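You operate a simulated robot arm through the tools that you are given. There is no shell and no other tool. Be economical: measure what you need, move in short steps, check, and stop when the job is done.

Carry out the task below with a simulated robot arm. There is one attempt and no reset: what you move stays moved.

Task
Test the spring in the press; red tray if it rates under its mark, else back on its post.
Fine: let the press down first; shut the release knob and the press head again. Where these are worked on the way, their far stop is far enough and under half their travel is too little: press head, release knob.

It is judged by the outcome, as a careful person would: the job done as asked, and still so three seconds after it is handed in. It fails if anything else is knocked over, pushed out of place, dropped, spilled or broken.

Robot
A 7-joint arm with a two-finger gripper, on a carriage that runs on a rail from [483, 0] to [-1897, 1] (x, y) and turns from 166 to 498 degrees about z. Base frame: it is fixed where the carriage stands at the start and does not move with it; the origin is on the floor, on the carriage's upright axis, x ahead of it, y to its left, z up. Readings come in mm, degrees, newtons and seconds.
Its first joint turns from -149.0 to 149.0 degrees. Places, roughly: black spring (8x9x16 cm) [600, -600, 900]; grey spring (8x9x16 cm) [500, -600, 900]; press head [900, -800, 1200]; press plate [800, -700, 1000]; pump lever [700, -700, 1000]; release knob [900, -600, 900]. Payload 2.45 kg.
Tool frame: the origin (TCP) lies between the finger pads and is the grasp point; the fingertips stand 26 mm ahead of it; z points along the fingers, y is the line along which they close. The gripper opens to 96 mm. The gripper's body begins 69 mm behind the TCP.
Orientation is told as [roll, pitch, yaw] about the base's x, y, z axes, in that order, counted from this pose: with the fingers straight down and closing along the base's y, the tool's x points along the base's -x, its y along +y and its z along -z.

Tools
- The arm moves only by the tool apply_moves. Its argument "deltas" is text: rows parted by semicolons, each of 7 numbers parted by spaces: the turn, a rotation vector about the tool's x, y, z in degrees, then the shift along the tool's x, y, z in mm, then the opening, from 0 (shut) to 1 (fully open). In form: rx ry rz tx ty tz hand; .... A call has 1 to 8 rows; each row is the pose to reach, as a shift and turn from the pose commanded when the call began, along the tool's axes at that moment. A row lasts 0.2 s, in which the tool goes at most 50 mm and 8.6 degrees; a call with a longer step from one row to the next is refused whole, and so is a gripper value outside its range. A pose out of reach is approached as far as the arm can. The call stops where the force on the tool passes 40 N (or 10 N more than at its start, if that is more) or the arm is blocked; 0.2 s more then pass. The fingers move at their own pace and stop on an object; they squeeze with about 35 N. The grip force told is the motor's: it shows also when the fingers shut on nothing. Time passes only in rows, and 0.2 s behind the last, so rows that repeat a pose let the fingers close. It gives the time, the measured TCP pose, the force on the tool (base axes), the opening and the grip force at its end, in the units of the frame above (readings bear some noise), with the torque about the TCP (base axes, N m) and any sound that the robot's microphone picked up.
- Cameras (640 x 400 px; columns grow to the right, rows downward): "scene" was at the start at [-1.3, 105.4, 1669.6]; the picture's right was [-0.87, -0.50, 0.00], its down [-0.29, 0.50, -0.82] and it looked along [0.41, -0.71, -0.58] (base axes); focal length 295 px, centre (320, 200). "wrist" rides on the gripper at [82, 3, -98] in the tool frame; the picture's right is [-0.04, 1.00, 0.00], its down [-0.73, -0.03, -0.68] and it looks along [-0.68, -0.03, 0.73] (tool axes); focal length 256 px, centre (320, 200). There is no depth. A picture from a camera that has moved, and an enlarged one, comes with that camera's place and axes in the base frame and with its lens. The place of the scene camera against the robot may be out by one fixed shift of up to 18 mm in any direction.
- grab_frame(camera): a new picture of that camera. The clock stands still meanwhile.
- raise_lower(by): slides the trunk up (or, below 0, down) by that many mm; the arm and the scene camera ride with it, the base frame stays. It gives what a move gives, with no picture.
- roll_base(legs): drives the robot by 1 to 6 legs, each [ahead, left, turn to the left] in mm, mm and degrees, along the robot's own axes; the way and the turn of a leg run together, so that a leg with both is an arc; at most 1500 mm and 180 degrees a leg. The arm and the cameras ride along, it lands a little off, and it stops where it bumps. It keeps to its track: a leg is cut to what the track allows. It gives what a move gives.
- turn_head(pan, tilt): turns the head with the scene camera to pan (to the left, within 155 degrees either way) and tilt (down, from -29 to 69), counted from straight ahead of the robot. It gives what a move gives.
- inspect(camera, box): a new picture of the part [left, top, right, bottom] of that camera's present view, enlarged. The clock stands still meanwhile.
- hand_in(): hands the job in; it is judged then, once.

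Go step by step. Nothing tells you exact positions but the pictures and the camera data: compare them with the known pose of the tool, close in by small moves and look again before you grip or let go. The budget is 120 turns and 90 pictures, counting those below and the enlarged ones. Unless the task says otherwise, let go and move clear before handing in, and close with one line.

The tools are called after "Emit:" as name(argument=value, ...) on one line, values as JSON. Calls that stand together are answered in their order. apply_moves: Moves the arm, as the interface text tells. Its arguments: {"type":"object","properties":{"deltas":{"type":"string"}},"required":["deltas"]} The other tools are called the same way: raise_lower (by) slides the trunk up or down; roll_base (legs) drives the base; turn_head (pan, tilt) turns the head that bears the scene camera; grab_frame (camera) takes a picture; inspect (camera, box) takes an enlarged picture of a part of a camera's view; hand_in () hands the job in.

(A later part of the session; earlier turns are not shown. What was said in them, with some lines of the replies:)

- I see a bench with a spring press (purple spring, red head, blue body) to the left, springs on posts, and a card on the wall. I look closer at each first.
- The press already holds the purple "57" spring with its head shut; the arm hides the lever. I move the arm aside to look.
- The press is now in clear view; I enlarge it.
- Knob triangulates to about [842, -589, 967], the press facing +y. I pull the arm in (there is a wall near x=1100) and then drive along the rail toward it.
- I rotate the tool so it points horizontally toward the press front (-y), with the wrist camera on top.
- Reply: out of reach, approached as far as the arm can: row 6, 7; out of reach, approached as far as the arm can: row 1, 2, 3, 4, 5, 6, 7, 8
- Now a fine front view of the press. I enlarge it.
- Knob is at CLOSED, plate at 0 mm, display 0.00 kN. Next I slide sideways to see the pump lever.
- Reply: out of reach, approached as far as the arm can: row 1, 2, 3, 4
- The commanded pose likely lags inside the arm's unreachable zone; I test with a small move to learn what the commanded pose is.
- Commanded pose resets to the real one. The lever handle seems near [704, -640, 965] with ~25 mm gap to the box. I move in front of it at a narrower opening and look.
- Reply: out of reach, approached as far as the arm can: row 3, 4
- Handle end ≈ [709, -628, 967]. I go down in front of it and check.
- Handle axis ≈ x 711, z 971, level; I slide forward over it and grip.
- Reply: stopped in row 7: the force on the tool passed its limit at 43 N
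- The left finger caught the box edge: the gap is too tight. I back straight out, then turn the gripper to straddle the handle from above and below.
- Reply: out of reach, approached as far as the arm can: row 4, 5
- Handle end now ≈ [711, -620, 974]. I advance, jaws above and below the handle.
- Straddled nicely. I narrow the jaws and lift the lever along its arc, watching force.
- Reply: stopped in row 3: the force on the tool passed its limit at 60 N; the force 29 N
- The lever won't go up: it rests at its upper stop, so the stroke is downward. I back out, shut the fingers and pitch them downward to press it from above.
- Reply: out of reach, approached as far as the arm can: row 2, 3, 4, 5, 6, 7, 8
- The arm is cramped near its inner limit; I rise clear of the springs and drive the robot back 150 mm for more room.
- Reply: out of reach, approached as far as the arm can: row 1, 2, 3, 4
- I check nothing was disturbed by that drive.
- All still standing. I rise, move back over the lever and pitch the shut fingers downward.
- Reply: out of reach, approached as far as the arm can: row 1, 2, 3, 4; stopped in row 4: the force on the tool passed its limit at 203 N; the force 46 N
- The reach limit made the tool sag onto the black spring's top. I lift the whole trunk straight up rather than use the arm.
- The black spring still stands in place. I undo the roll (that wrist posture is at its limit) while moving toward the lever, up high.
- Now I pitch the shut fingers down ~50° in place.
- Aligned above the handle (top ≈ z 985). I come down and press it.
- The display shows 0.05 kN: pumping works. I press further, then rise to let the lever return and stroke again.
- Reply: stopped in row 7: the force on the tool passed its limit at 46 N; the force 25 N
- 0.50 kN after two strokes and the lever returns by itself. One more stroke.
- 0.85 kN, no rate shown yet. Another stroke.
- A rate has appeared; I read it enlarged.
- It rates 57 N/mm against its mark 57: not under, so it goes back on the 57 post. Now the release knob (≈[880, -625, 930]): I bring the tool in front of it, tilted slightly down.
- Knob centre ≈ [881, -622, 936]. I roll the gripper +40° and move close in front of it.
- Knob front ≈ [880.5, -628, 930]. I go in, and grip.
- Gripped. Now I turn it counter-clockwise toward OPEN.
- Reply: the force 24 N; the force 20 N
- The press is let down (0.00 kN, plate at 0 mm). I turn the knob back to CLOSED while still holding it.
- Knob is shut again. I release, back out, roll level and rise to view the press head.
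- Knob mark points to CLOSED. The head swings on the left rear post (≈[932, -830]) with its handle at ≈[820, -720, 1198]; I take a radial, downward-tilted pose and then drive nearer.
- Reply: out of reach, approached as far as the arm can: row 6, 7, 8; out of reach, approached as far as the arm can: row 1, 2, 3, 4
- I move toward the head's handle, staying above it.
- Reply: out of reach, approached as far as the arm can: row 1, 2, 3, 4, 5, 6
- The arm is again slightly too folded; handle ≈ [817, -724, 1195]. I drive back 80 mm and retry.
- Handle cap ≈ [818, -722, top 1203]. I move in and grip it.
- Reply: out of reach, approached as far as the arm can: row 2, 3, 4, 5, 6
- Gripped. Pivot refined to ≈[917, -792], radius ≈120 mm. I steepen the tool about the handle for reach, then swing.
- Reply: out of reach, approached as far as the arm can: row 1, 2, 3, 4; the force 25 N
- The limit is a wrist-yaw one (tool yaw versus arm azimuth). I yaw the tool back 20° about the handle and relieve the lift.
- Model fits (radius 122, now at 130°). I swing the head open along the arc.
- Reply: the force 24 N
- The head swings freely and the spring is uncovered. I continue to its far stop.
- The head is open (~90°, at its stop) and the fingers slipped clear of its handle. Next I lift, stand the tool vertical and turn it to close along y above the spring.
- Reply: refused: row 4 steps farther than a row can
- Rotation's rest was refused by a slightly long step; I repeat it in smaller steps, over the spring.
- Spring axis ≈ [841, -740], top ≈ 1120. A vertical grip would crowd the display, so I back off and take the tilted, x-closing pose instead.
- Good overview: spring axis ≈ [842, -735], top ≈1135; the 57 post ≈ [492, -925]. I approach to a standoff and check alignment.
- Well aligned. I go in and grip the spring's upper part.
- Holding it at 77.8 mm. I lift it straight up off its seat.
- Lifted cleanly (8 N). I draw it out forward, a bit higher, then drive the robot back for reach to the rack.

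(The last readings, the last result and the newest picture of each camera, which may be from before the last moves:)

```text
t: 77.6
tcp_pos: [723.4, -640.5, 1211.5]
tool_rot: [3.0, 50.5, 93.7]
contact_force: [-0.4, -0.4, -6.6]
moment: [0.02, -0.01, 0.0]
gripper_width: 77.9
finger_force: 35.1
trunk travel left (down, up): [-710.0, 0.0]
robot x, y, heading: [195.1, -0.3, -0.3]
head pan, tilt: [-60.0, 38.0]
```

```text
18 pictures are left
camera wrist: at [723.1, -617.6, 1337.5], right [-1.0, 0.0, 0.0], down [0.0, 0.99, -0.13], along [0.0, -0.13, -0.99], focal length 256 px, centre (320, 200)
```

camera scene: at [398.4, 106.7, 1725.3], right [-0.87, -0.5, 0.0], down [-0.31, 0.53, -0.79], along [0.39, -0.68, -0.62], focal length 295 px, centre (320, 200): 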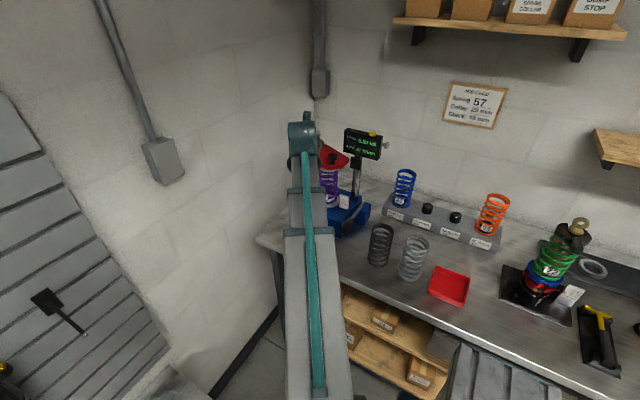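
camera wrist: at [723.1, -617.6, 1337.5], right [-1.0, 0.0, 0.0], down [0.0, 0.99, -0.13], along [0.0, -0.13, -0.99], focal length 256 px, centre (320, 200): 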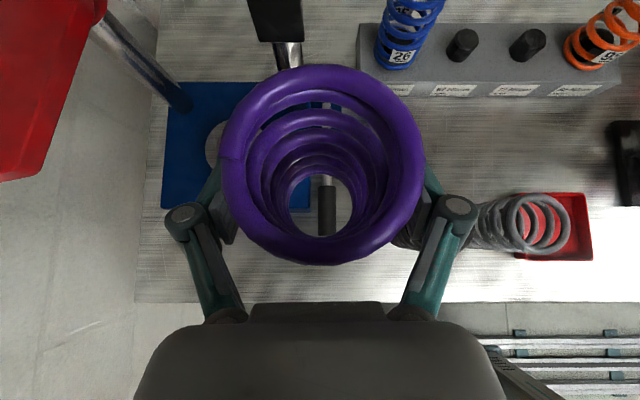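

Still held upright. 57 post top ≈ [490, -922, 955]. I carry the spring across to in front of that post.

Emit:
apply_moves(deltas="0 0 0 0 46 0 0; 0 0 0 0 92 0 0; 0 0 0 12 136 15 0; 0 0 0 28 178 34 0; 0 0 0 46 214 55 0; 0 0 0 64 233 77 0; 0 0 0 80 233 97 0")

Emit:
grab_frame(camera="wrist")

Emit:
turn_head(pan=-72, tilt=38)

Emit:
grab_frame(camera="scene")

```text
t: 79.2
tcp_pos: [494.3, -773.3, 1219.6]
tool_rot: [3.1, 50.4, 93.7]
contact_force: [-0.3, -1.1, -6.7]
moment: [0.02, -0.01, -0.05]
gripper_width: 77.8
finger_force: 34.8
trunk travel left (down, up): [-710.0, 0.0]
robot x, y, heading: [197.7, -0.8, -0.0]
head pan, tilt: [-60.0, 38.0]
```

```text
17 pictures are left
camera wrist: at [494.0, -750.4, 1345.0], right [-1.0, 0.0, 0.0], down [0.0, 0.99, -0.13], along [0.0, -0.13, -0.99], focal length 256 px, centre (320, 200)
```

wrist: 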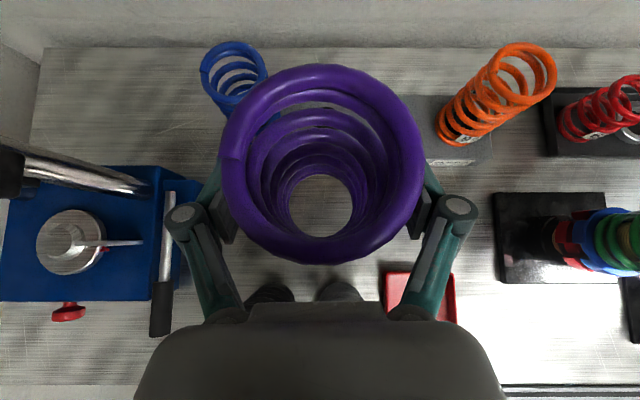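

```text
t: 79.9
tcp_pos: [493.6, -773.4, 1219.5]
tool_rot: [3.2, 50.4, 93.7]
contact_force: [-0.5, 0.8, -6.9]
moment: [0.05, -0.01, 0.0]
gripper_width: 77.7
finger_force: 35.1
trunk travel left (down, up): [-710.0, 0.0]
robot x, y, heading: [193.8, -1.1, -0.3]
head pan, tilt: [-72.0, 38.0]
```

```text
16 pictures are left
camera scene: at [179.0, 98.5, 1725.3], right [-0.95, -0.31, 0.0], down [-0.19, 0.59, -0.79], along [0.24, -0.75, -0.62], focal length 295 px, centre (320, 200)
```

scene: 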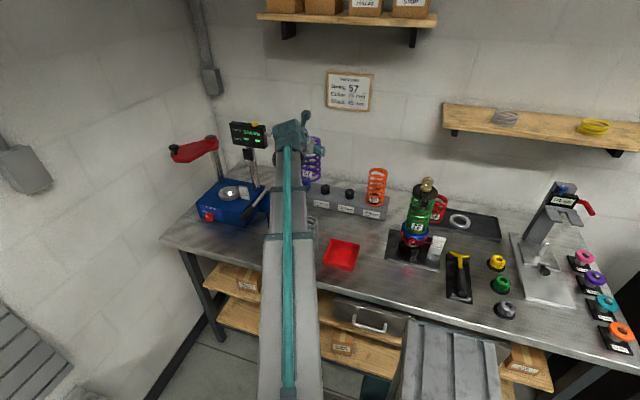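

I advance over the post at height and look down through the spring.

Emit:
apply_moves(deltas="0 0 0 24 1 29 0; 0 0 0 48 2 58 0; 0 0 0 72 3 87 0; 0 0 0 95 3.5 115 0")

Emit:
grab_frame(camera="wrist")

Emit:
inspect(camera="scene", box=[270, 120, 400, 230])

```text
t: 80.9
tcp_pos: [494.6, -922.6, 1217.3]
tool_rot: [3.0, 50.3, 93.8]
contact_force: [0.5, 0.2, -7.3]
moment: [0.03, -0.01, -0.02]
gripper_width: 77.9
finger_force: 35.4
trunk travel left (down, up): [-710.0, 0.0]
robot x, y, heading: [197.9, 0.6, 0.0]
head pan, tilt: [-72.0, 38.0]
```

```text
15 pictures are left
camera wrist: at [494.5, -899.8, 1344.0], right [-1.0, 0.0, 0.0], down [0.0, 0.99, -0.13], along [0.0, -0.13, -0.99], focal length 256 px, centre (320, 200)
```

wrist: 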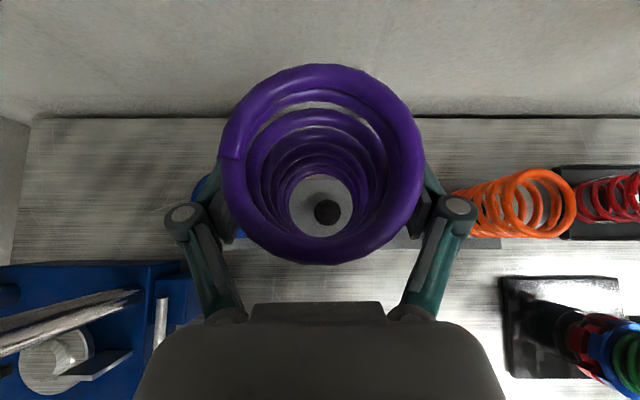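

```text
3.64 times, centred on (335, 175) of scene
camera zoom: at [178.9, 97.6, 1725.4], right [-0.95, -0.31, 0.0], down [-0.19, 0.59, -0.79], along [0.24, -0.75, -0.62], focal length 1074 px, centre (266, 291)
```

zoom: 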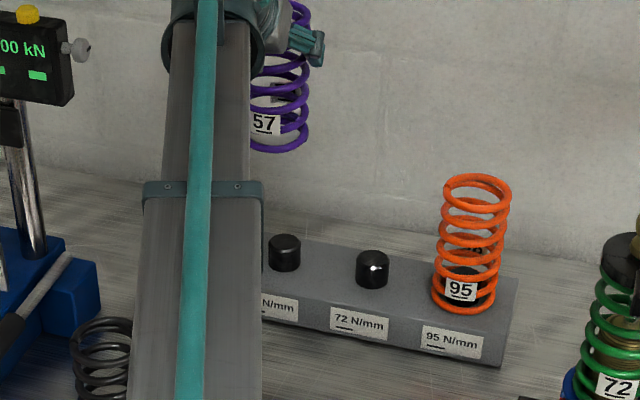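

The 57 post shows through the bore at ≈[484, -932]; spring axis is at [494.5, -925.5]. I correct and lower partway.

Emit:
apply_moves(deltas="0 0 0 4.5 10.5 5.4 0; 0 0 0 -19 10.5 25 0; 0 0 0 -42 10.5 44 0; 0 0 0 -65 10.5 63 0; 0 0 0 -80.2 10.5 75.5 0")

Emit:
grab_frame(camera="wrist")

Emit:
inspect(camera="scene", box=[270, 120, 400, 230])

```text
t: 82.1
tcp_pos: [481.5, -929.4, 1108.4]
tool_rot: [3.1, 50.5, 93.6]
contact_force: [0.2, -0.2, -7.3]
moment: [0.01, -0.02, -0.03]
gripper_width: 77.8
finger_force: 35.2
trunk travel left (down, up): [-710.0, 0.0]
robot x, y, heading: [199.6, 3.9, -0.2]
head pan, tilt: [-72.0, 38.0]
```

```text
13 pictures are left
camera wrist: at [481.0, -906.2, 1234.8], right [-1.0, 0.0, 0.0], down [0.0, 0.99, -0.13], along [0.0, -0.13, -0.99], focal length 256 px, centre (320, 200)
```

wrist: 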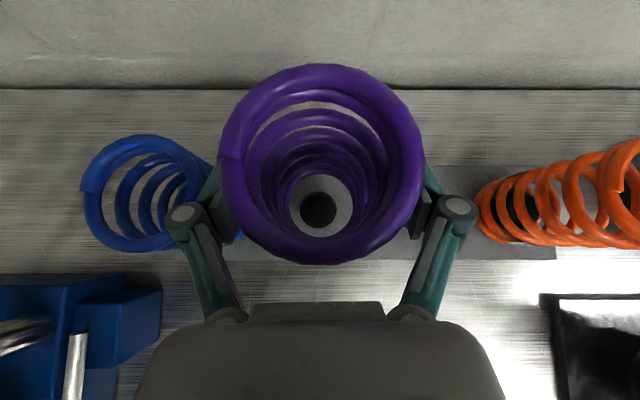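

```text
3.64 times, centred on (335, 175) of scene
camera zoom: at [178.9, 98.3, 1725.4], right [-0.95, -0.31, 0.0], down [-0.19, 0.59, -0.79], along [0.24, -0.75, -0.62], focal length 1074 px, centre (266, 291)
```

zoom: 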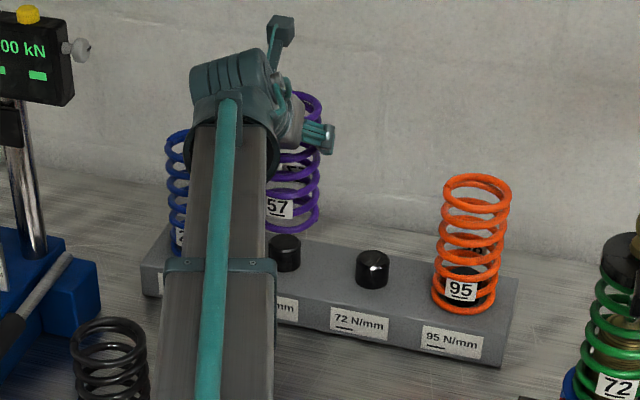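

Well centred on the post. I lower gently until it seats.

Emit:
apply_moves(deltas="0 0 0 -11 1 9.5 0; 0 0 0 -23 1 19 0; 0 0 0 -31 1 25.5 0; 0 0 0 -35 1 28.7 0; 0 0 0 -38.5 1 31.8 0")

Emit:
grab_frame(camera="wrist")

Emit:
inspect(camera="scene", box=[300, 130, 380, 220])

```text
t: 83.3
tcp_pos: [477.2, -928.6, 1058.4]
tool_rot: [3.1, 50.5, 93.8]
contact_force: [-0.3, -0.5, -6.7]
moment: [0.04, 0.01, -0.01]
gripper_width: 77.8
finger_force: 35.4
trunk travel left (down, up): [-710.0, 0.0]
robot x, y, heading: [198.9, 2.0, -0.1]
head pan, tilt: [-72.0, 38.0]
```

```text
11 pictures are left
camera wrist: at [477.8, -905.7, 1184.8], right [-1.0, 0.0, 0.0], down [0.0, 0.99, -0.13], along [0.0, -0.13, -0.99], focal length 256 px, centre (320, 200)
```

wrist: 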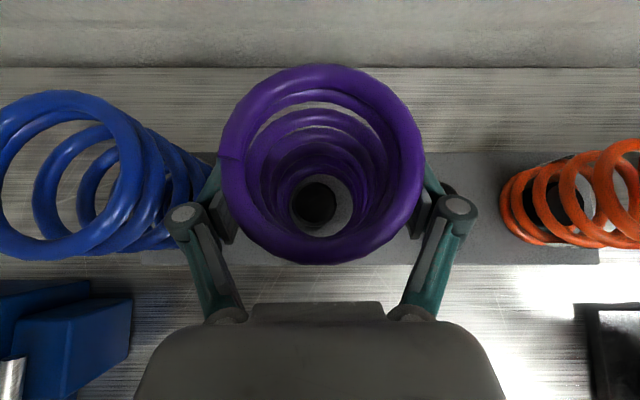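

```text
4.44 times, centred on (340, 175) of scene
camera zoom: at [178.9, 98.4, 1725.4], right [-0.95, -0.31, 0.0], down [-0.19, 0.59, -0.79], along [0.24, -0.75, -0.62], focal length 1313 px, centre (231, 311)
```

zoom: 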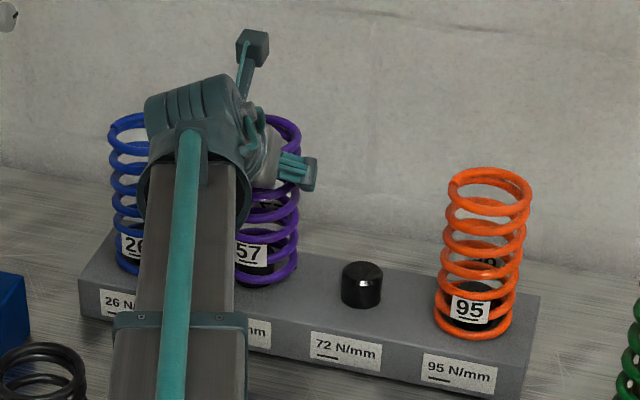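

The spring drifted about 4 mm sideways; I recentre and continue lowering in small steps.

Emit:
apply_moves(deltas="0 0 0 2.5 -5 3 0; 0 0 0 -2 -5.4 6.5 0; 0 0 0 -6 -5.8 9.7 0; 0 0 0 -9.5 -6.1 12.6 0; 0 0 0 -13 -6.4 15.5 0; 0 0 0 -16 -6.7 18 0")

Emit:
inspect(camera="wrist", box=[200, 50, 440, 275])

Emit:
inspect(camera="scene", box=[300, 130, 380, 220])

```text
t: 84.7
tcp_pos: [482.4, -932.2, 1041.3]
tool_rot: [2.9, 50.8, 93.6]
contact_force: [0.3, -3.2, 22.7]
moment: [0.34, -0.81, 0.02]
gripper_width: 77.9
finger_force: 35.3
trunk travel left (down, up): [-710.0, 0.0]
robot x, y, heading: [197.2, -4.2, 0.1]
head pan, tilt: [-72.0, 38.0]
```

```text
1.78 times, centred on (320, 162) of wrist
camera zoom: at [482.5, -907.3, 1167.2], right [-1.0, 0.0, 0.0], down [0.0, 0.99, -0.14], along [0.0, -0.14, -0.99], focal length 455 px, centre (320, 267)
```

zoom: 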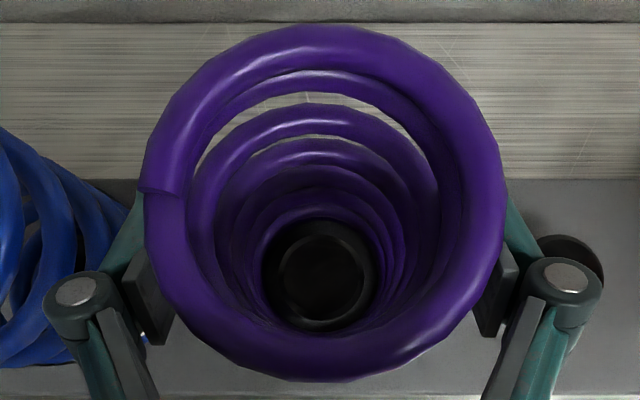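

```text
4.44 times, centred on (340, 175) of scene
camera zoom: at [177.5, 102.0, 1725.7], right [-0.95, -0.31, 0.0], down [-0.19, 0.58, -0.79], along [0.24, -0.75, -0.61], focal length 1313 px, centre (231, 311)
```

zoom: 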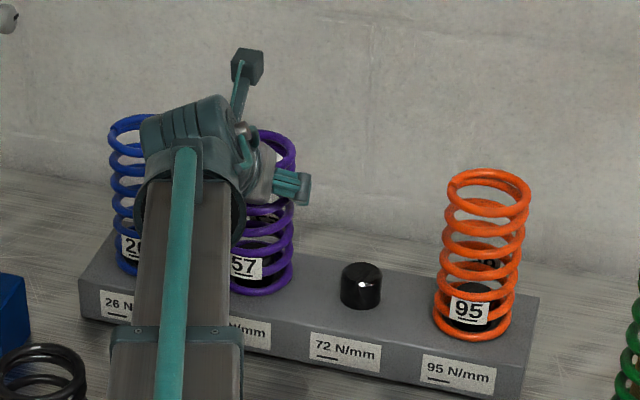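

It is seated on the 57 post (contact force, post inside the bore). I open and back straight out.

Emit:
apply_moves(deltas="0 0 0 1 0 -1 0; 0 0 0 1 0 -1 0.93; 0 0 0 1 0 -1 0.93; 0 0 0 1 0 -20 0.93; 0 0 0 1 0 -50 0.93; 0 0 0 1 0 -90 0.93; 0 0 0 1 0 -135 0.93; 0 0 0 1 0 -180 0.93")

Emit:
grab_frame(camera="wrist")

```text
t: 86.5
tcp_pos: [481.3, -792.5, 1151.5]
tool_rot: [3.1, 50.4, 93.7]
contact_force: [0.3, -0.3, -0.3]
moment: [0.0, 0.0, -0.01]
gripper_width: 89.4
finger_force: 0.0
trunk travel left (down, up): [-710.0, 0.0]
robot x, y, heading: [194.2, -2.5, -0.4]
head pan, tilt: [-72.0, 38.0]
```

```text
7 pictures are left
camera wrist: at [482.5, -768.8, 1278.0], right [-1.0, 0.0, 0.0], down [0.0, 0.99, -0.13], along [0.0, -0.13, -0.99], focal length 256 px, centre (320, 200)
```

wrist: 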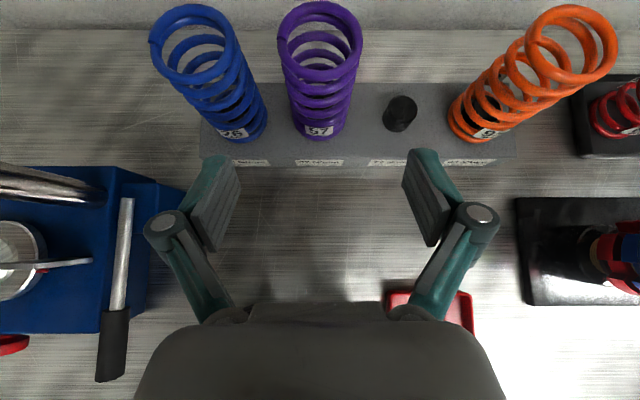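

The spring stands on the 57 post. Now the press head must be shut: I rise, drive back toward the press and go to the open head's handle (≈[1002, -674, 1195]).

Emit:
apply_moves(deltas="0 0 0 -5 0 -42 0.6; 0 0 0 -10 0 -84 0.6; 0 0 0 -15 0 -126 0.6; 0 0 0 -20 0 -168 0.6; 0 0 0 -24 0 -201 0.6")

Emit:
roll_base(legs=[[185, 0, 0]])

Emit:
apply_moves(deltas="0 0 0 0 -46 0 0.6; 0 0 0 0 -92 0 0.6; 0 0 0 0 -138 0 0.6; 0 0 0 0 -184 0 0.6; 0 0 0 0 -230 0 0.6; 0 0 0 0 -276 0 0.6; 0 0 0 0 -318 0 0.6")

Emit:
grab_frame(camera="wrist")

```text
t: 87.7
tcp_pos: [482.6, -623.8, 1262.5]
tool_rot: [3.1, 50.5, 93.8]
contact_force: [-0.4, -0.1, 0.8]
moment: [0.01, -0.03, 0.01]
gripper_width: 57.6
finger_force: 0.2
trunk travel left (down, up): [-710.0, 0.0]
robot x, y, heading: [199.4, 1.2, -0.3]
head pan, tilt: [-72.0, 38.0]
```

```text
t: 89.3
tcp_pos: [668.4, -623.9, 1261.9]
tool_rot: [3.1, 50.5, 93.8]
contact_force: [0.2, 0.1, -0.4]
moment: [0.01, 0.01, -0.02]
gripper_width: 58.0
finger_force: 0.0
trunk travel left (down, up): [-710.0, 0.0]
robot x, y, heading: [378.5, -0.9, -0.5]
head pan, tilt: [-72.0, 38.0]
```

```text
t: 90.9
tcp_pos: [986.6, -617.1, 1250.4]
tool_rot: [3.2, 50.4, 93.8]
contact_force: [0.6, -0.5, 0.2]
moment: [-0.01, 0.03, 0.0]
gripper_width: 57.6
finger_force: 0.0
trunk travel left (down, up): [-710.0, 0.0]
robot x, y, heading: [378.6, 4.0, -0.1]
head pan, tilt: [-72.0, 38.0]
```

```text
6 pictures are left
camera wrist: at [987.0, -593.0, 1376.8], right [-1.0, 0.0, 0.0], down [0.0, 0.99, -0.13], along [0.0, -0.13, -0.99], focal length 256 px, centre (320, 200)
```

wrist: 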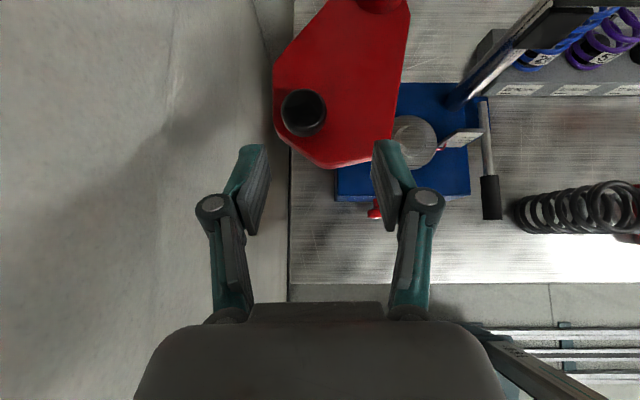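

Handle cap ≈ [999, -684]. I move in and grip it.

Emit:
apply_moves(deltas="0 0 0 -1 -12.4 20 0.6; 0 0 0 -2 -12.4 40 0.6; 0 0 0 -2.2 -12.4 60 0.6; 0 0 0 -2.2 -12.4 76 0.6; 0 0 0 -2.2 -12.4 76 0; 0 0 0 -2.2 -12.4 76 0; 0 0 0 -2.2 -12.4 76 0")

```text
t: 92.5
tcp_pos: [997.9, -672.6, 1200.1]
tool_rot: [3.1, 50.4, 93.8]
contact_force: [1.7, -0.3, -2.9]
moment: [-0.13, -0.04, 0.09]
gripper_width: 32.6
finger_force: 45.2
trunk travel left (down, up): [-710.0, 0.0]
robot x, y, heading: [379.4, 1.7, 0.1]
head pan, tilt: [-72.0, 38.0]
```

Gripped at 32.6 mm, as before. I swing it shut along the arc, slightly past the expected stop.

Emit:
apply_moves(deltas="0 0 0 -10.6 28.8 -11.3 0; 0 0 0 -16.6 61.7 -16.8 0; 0 0 0 -17 95.3 -15.5 0; 0 0 0 -11.8 127.4 -7.5 0; 0 0 0 -1.4 155.8 6.6 0; 0 0 0 8 171.7 18.9 0; 0 0 0 16.9 182.3 30.1 0; 0 0 0 22.9 187.8 37.7 0")

Emit:
grab_frame(camera="wrist")

```text
t: 94.3
tcp_pos: [817.8, -710.4, 1199.1]
tool_rot: [2.5, 49.9, 93.8]
contact_force: [4.2, 15.2, 7.0]
moment: [0.28, -0.15, 0.54]
gripper_width: 32.8
finger_force: 45.0
trunk travel left (down, up): [-710.0, 0.0]
robot x, y, heading: [379.8, 0.7, 0.2]
head pan, tilt: [-72.0, 38.0]
stopped in row 8: the force on the tool passed its limit at 44 N (the readings are from after the stop); the commanded pose is now the measured one
```

```text
5 pictures are left
camera wrist: at [816.2, -687.1, 1325.7], right [-1.0, -0.01, 0.0], down [-0.01, 0.99, -0.13], along [0.0, -0.13, -0.99], focal length 256 px, centre (320, 200)
```

wrist: 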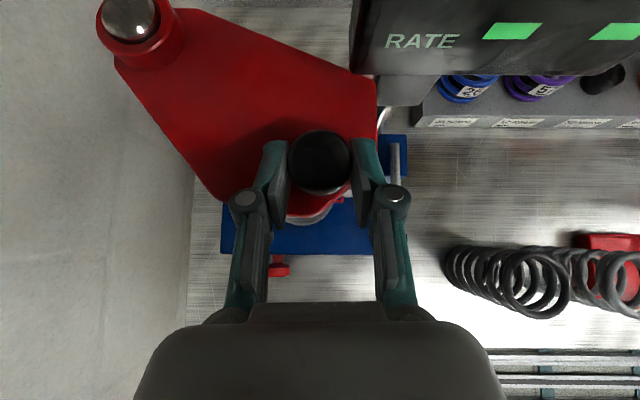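

The head is back against its stop, handle at its original place. I release and retreat.

Emit:
apply_moves(deltas="0 0 0 0 0 0 0.55; 0 0 0 0 0 0 0.55; 0 0 0 0 0 -25 0.55; 0 0 0 0 0 -60 0.55; 0 0 0 0 0 -105 0.55; 0 0 0 10 0 -150 0.55; 0 0 0 10 0 -180 0.55")

Emit:
turn_head(pan=-64, tilt=38)

Emit:
grab_frame(camera="scene")

```text
t: 95.9
tcp_pos: [814.7, -581.0, 1321.1]
tool_rot: [2.8, 49.9, 93.7]
contact_force: [-0.3, -0.4, 0.3]
moment: [-0.01, 0.0, 0.0]
gripper_width: 52.9
finger_force: 0.0
trunk travel left (down, up): [-710.0, 0.0]
robot x, y, heading: [387.1, 0.4, -0.1]
head pan, tilt: [-72.0, 38.0]
```

```text
t: 96.6
tcp_pos: [815.2, -582.7, 1320.7]
tool_rot: [2.6, 49.9, 93.6]
contact_force: [-0.1, 0.3, -0.2]
moment: [-0.03, -0.04, 0.0]
gripper_width: 53.0
finger_force: 0.1
trunk travel left (down, up): [-710.0, 0.0]
robot x, y, heading: [382.9, -3.9, -0.1]
head pan, tilt: [-64.0, 38.0]
```

```text
4 pictures are left
camera scene: at [373.5, 103.9, 1725.3], right [-0.9, -0.44, 0.0], down [-0.27, 0.55, -0.79], along [0.35, -0.71, -0.62], focal length 295 px, centre (320, 200)
```

scene: 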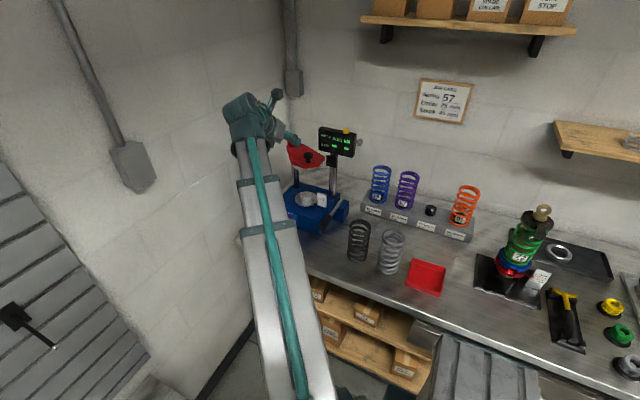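

All looks right in the scene; one last look at head and knob.

Emit:
grab_frame(camera="wrist")

Emit:
inspect(camera="scene", box=[270, 120, 480, 250])

```text
3 pictures are left
camera wrist: at [814.2, -560.0, 1447.7], right [-1.0, 0.0, 0.0], down [0.0, 0.99, -0.12], along [0.0, -0.12, -0.99], focal length 256 px, centre (320, 200)
```

wrist: 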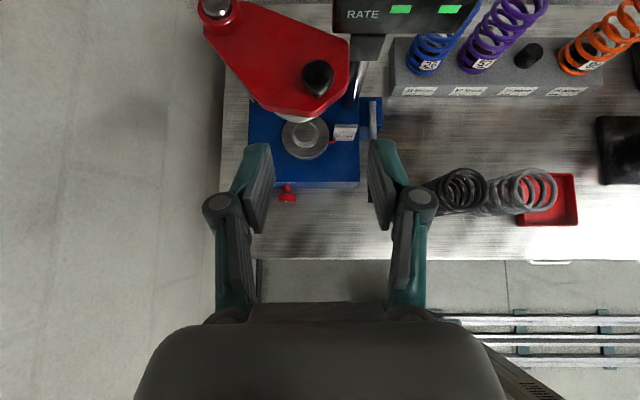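

```text
3.05 times, centred on (375, 185) of scene
camera zoom: at [373.5, 103.9, 1725.3], right [-0.9, -0.44, 0.0], down [-0.27, 0.55, -0.79], along [0.35, -0.71, -0.62], focal length 900 px, centre (152, 246)
```

zoom: 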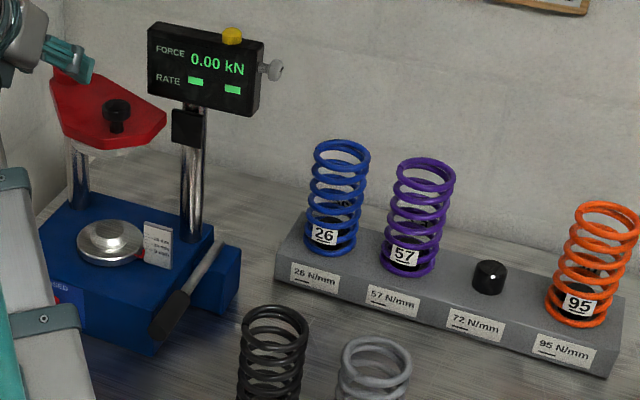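

The spring stands on its 57 post, the press is down with its head and knob shut, and the arm is clear. I hand in.

Emit:
hand_in()

```text
The job is handed in.
```

The spring rated 57 N/mm against its mark of 57, so it went back on the 57 post; I let the press down first, then shut the release knob and the press head again. During the job the gripper came down hard on the top of the loose black spring (about 200 N for a moment) and one finger caught the edge of the press box. The black spring stayed upright and the press showed no change in the pictures.
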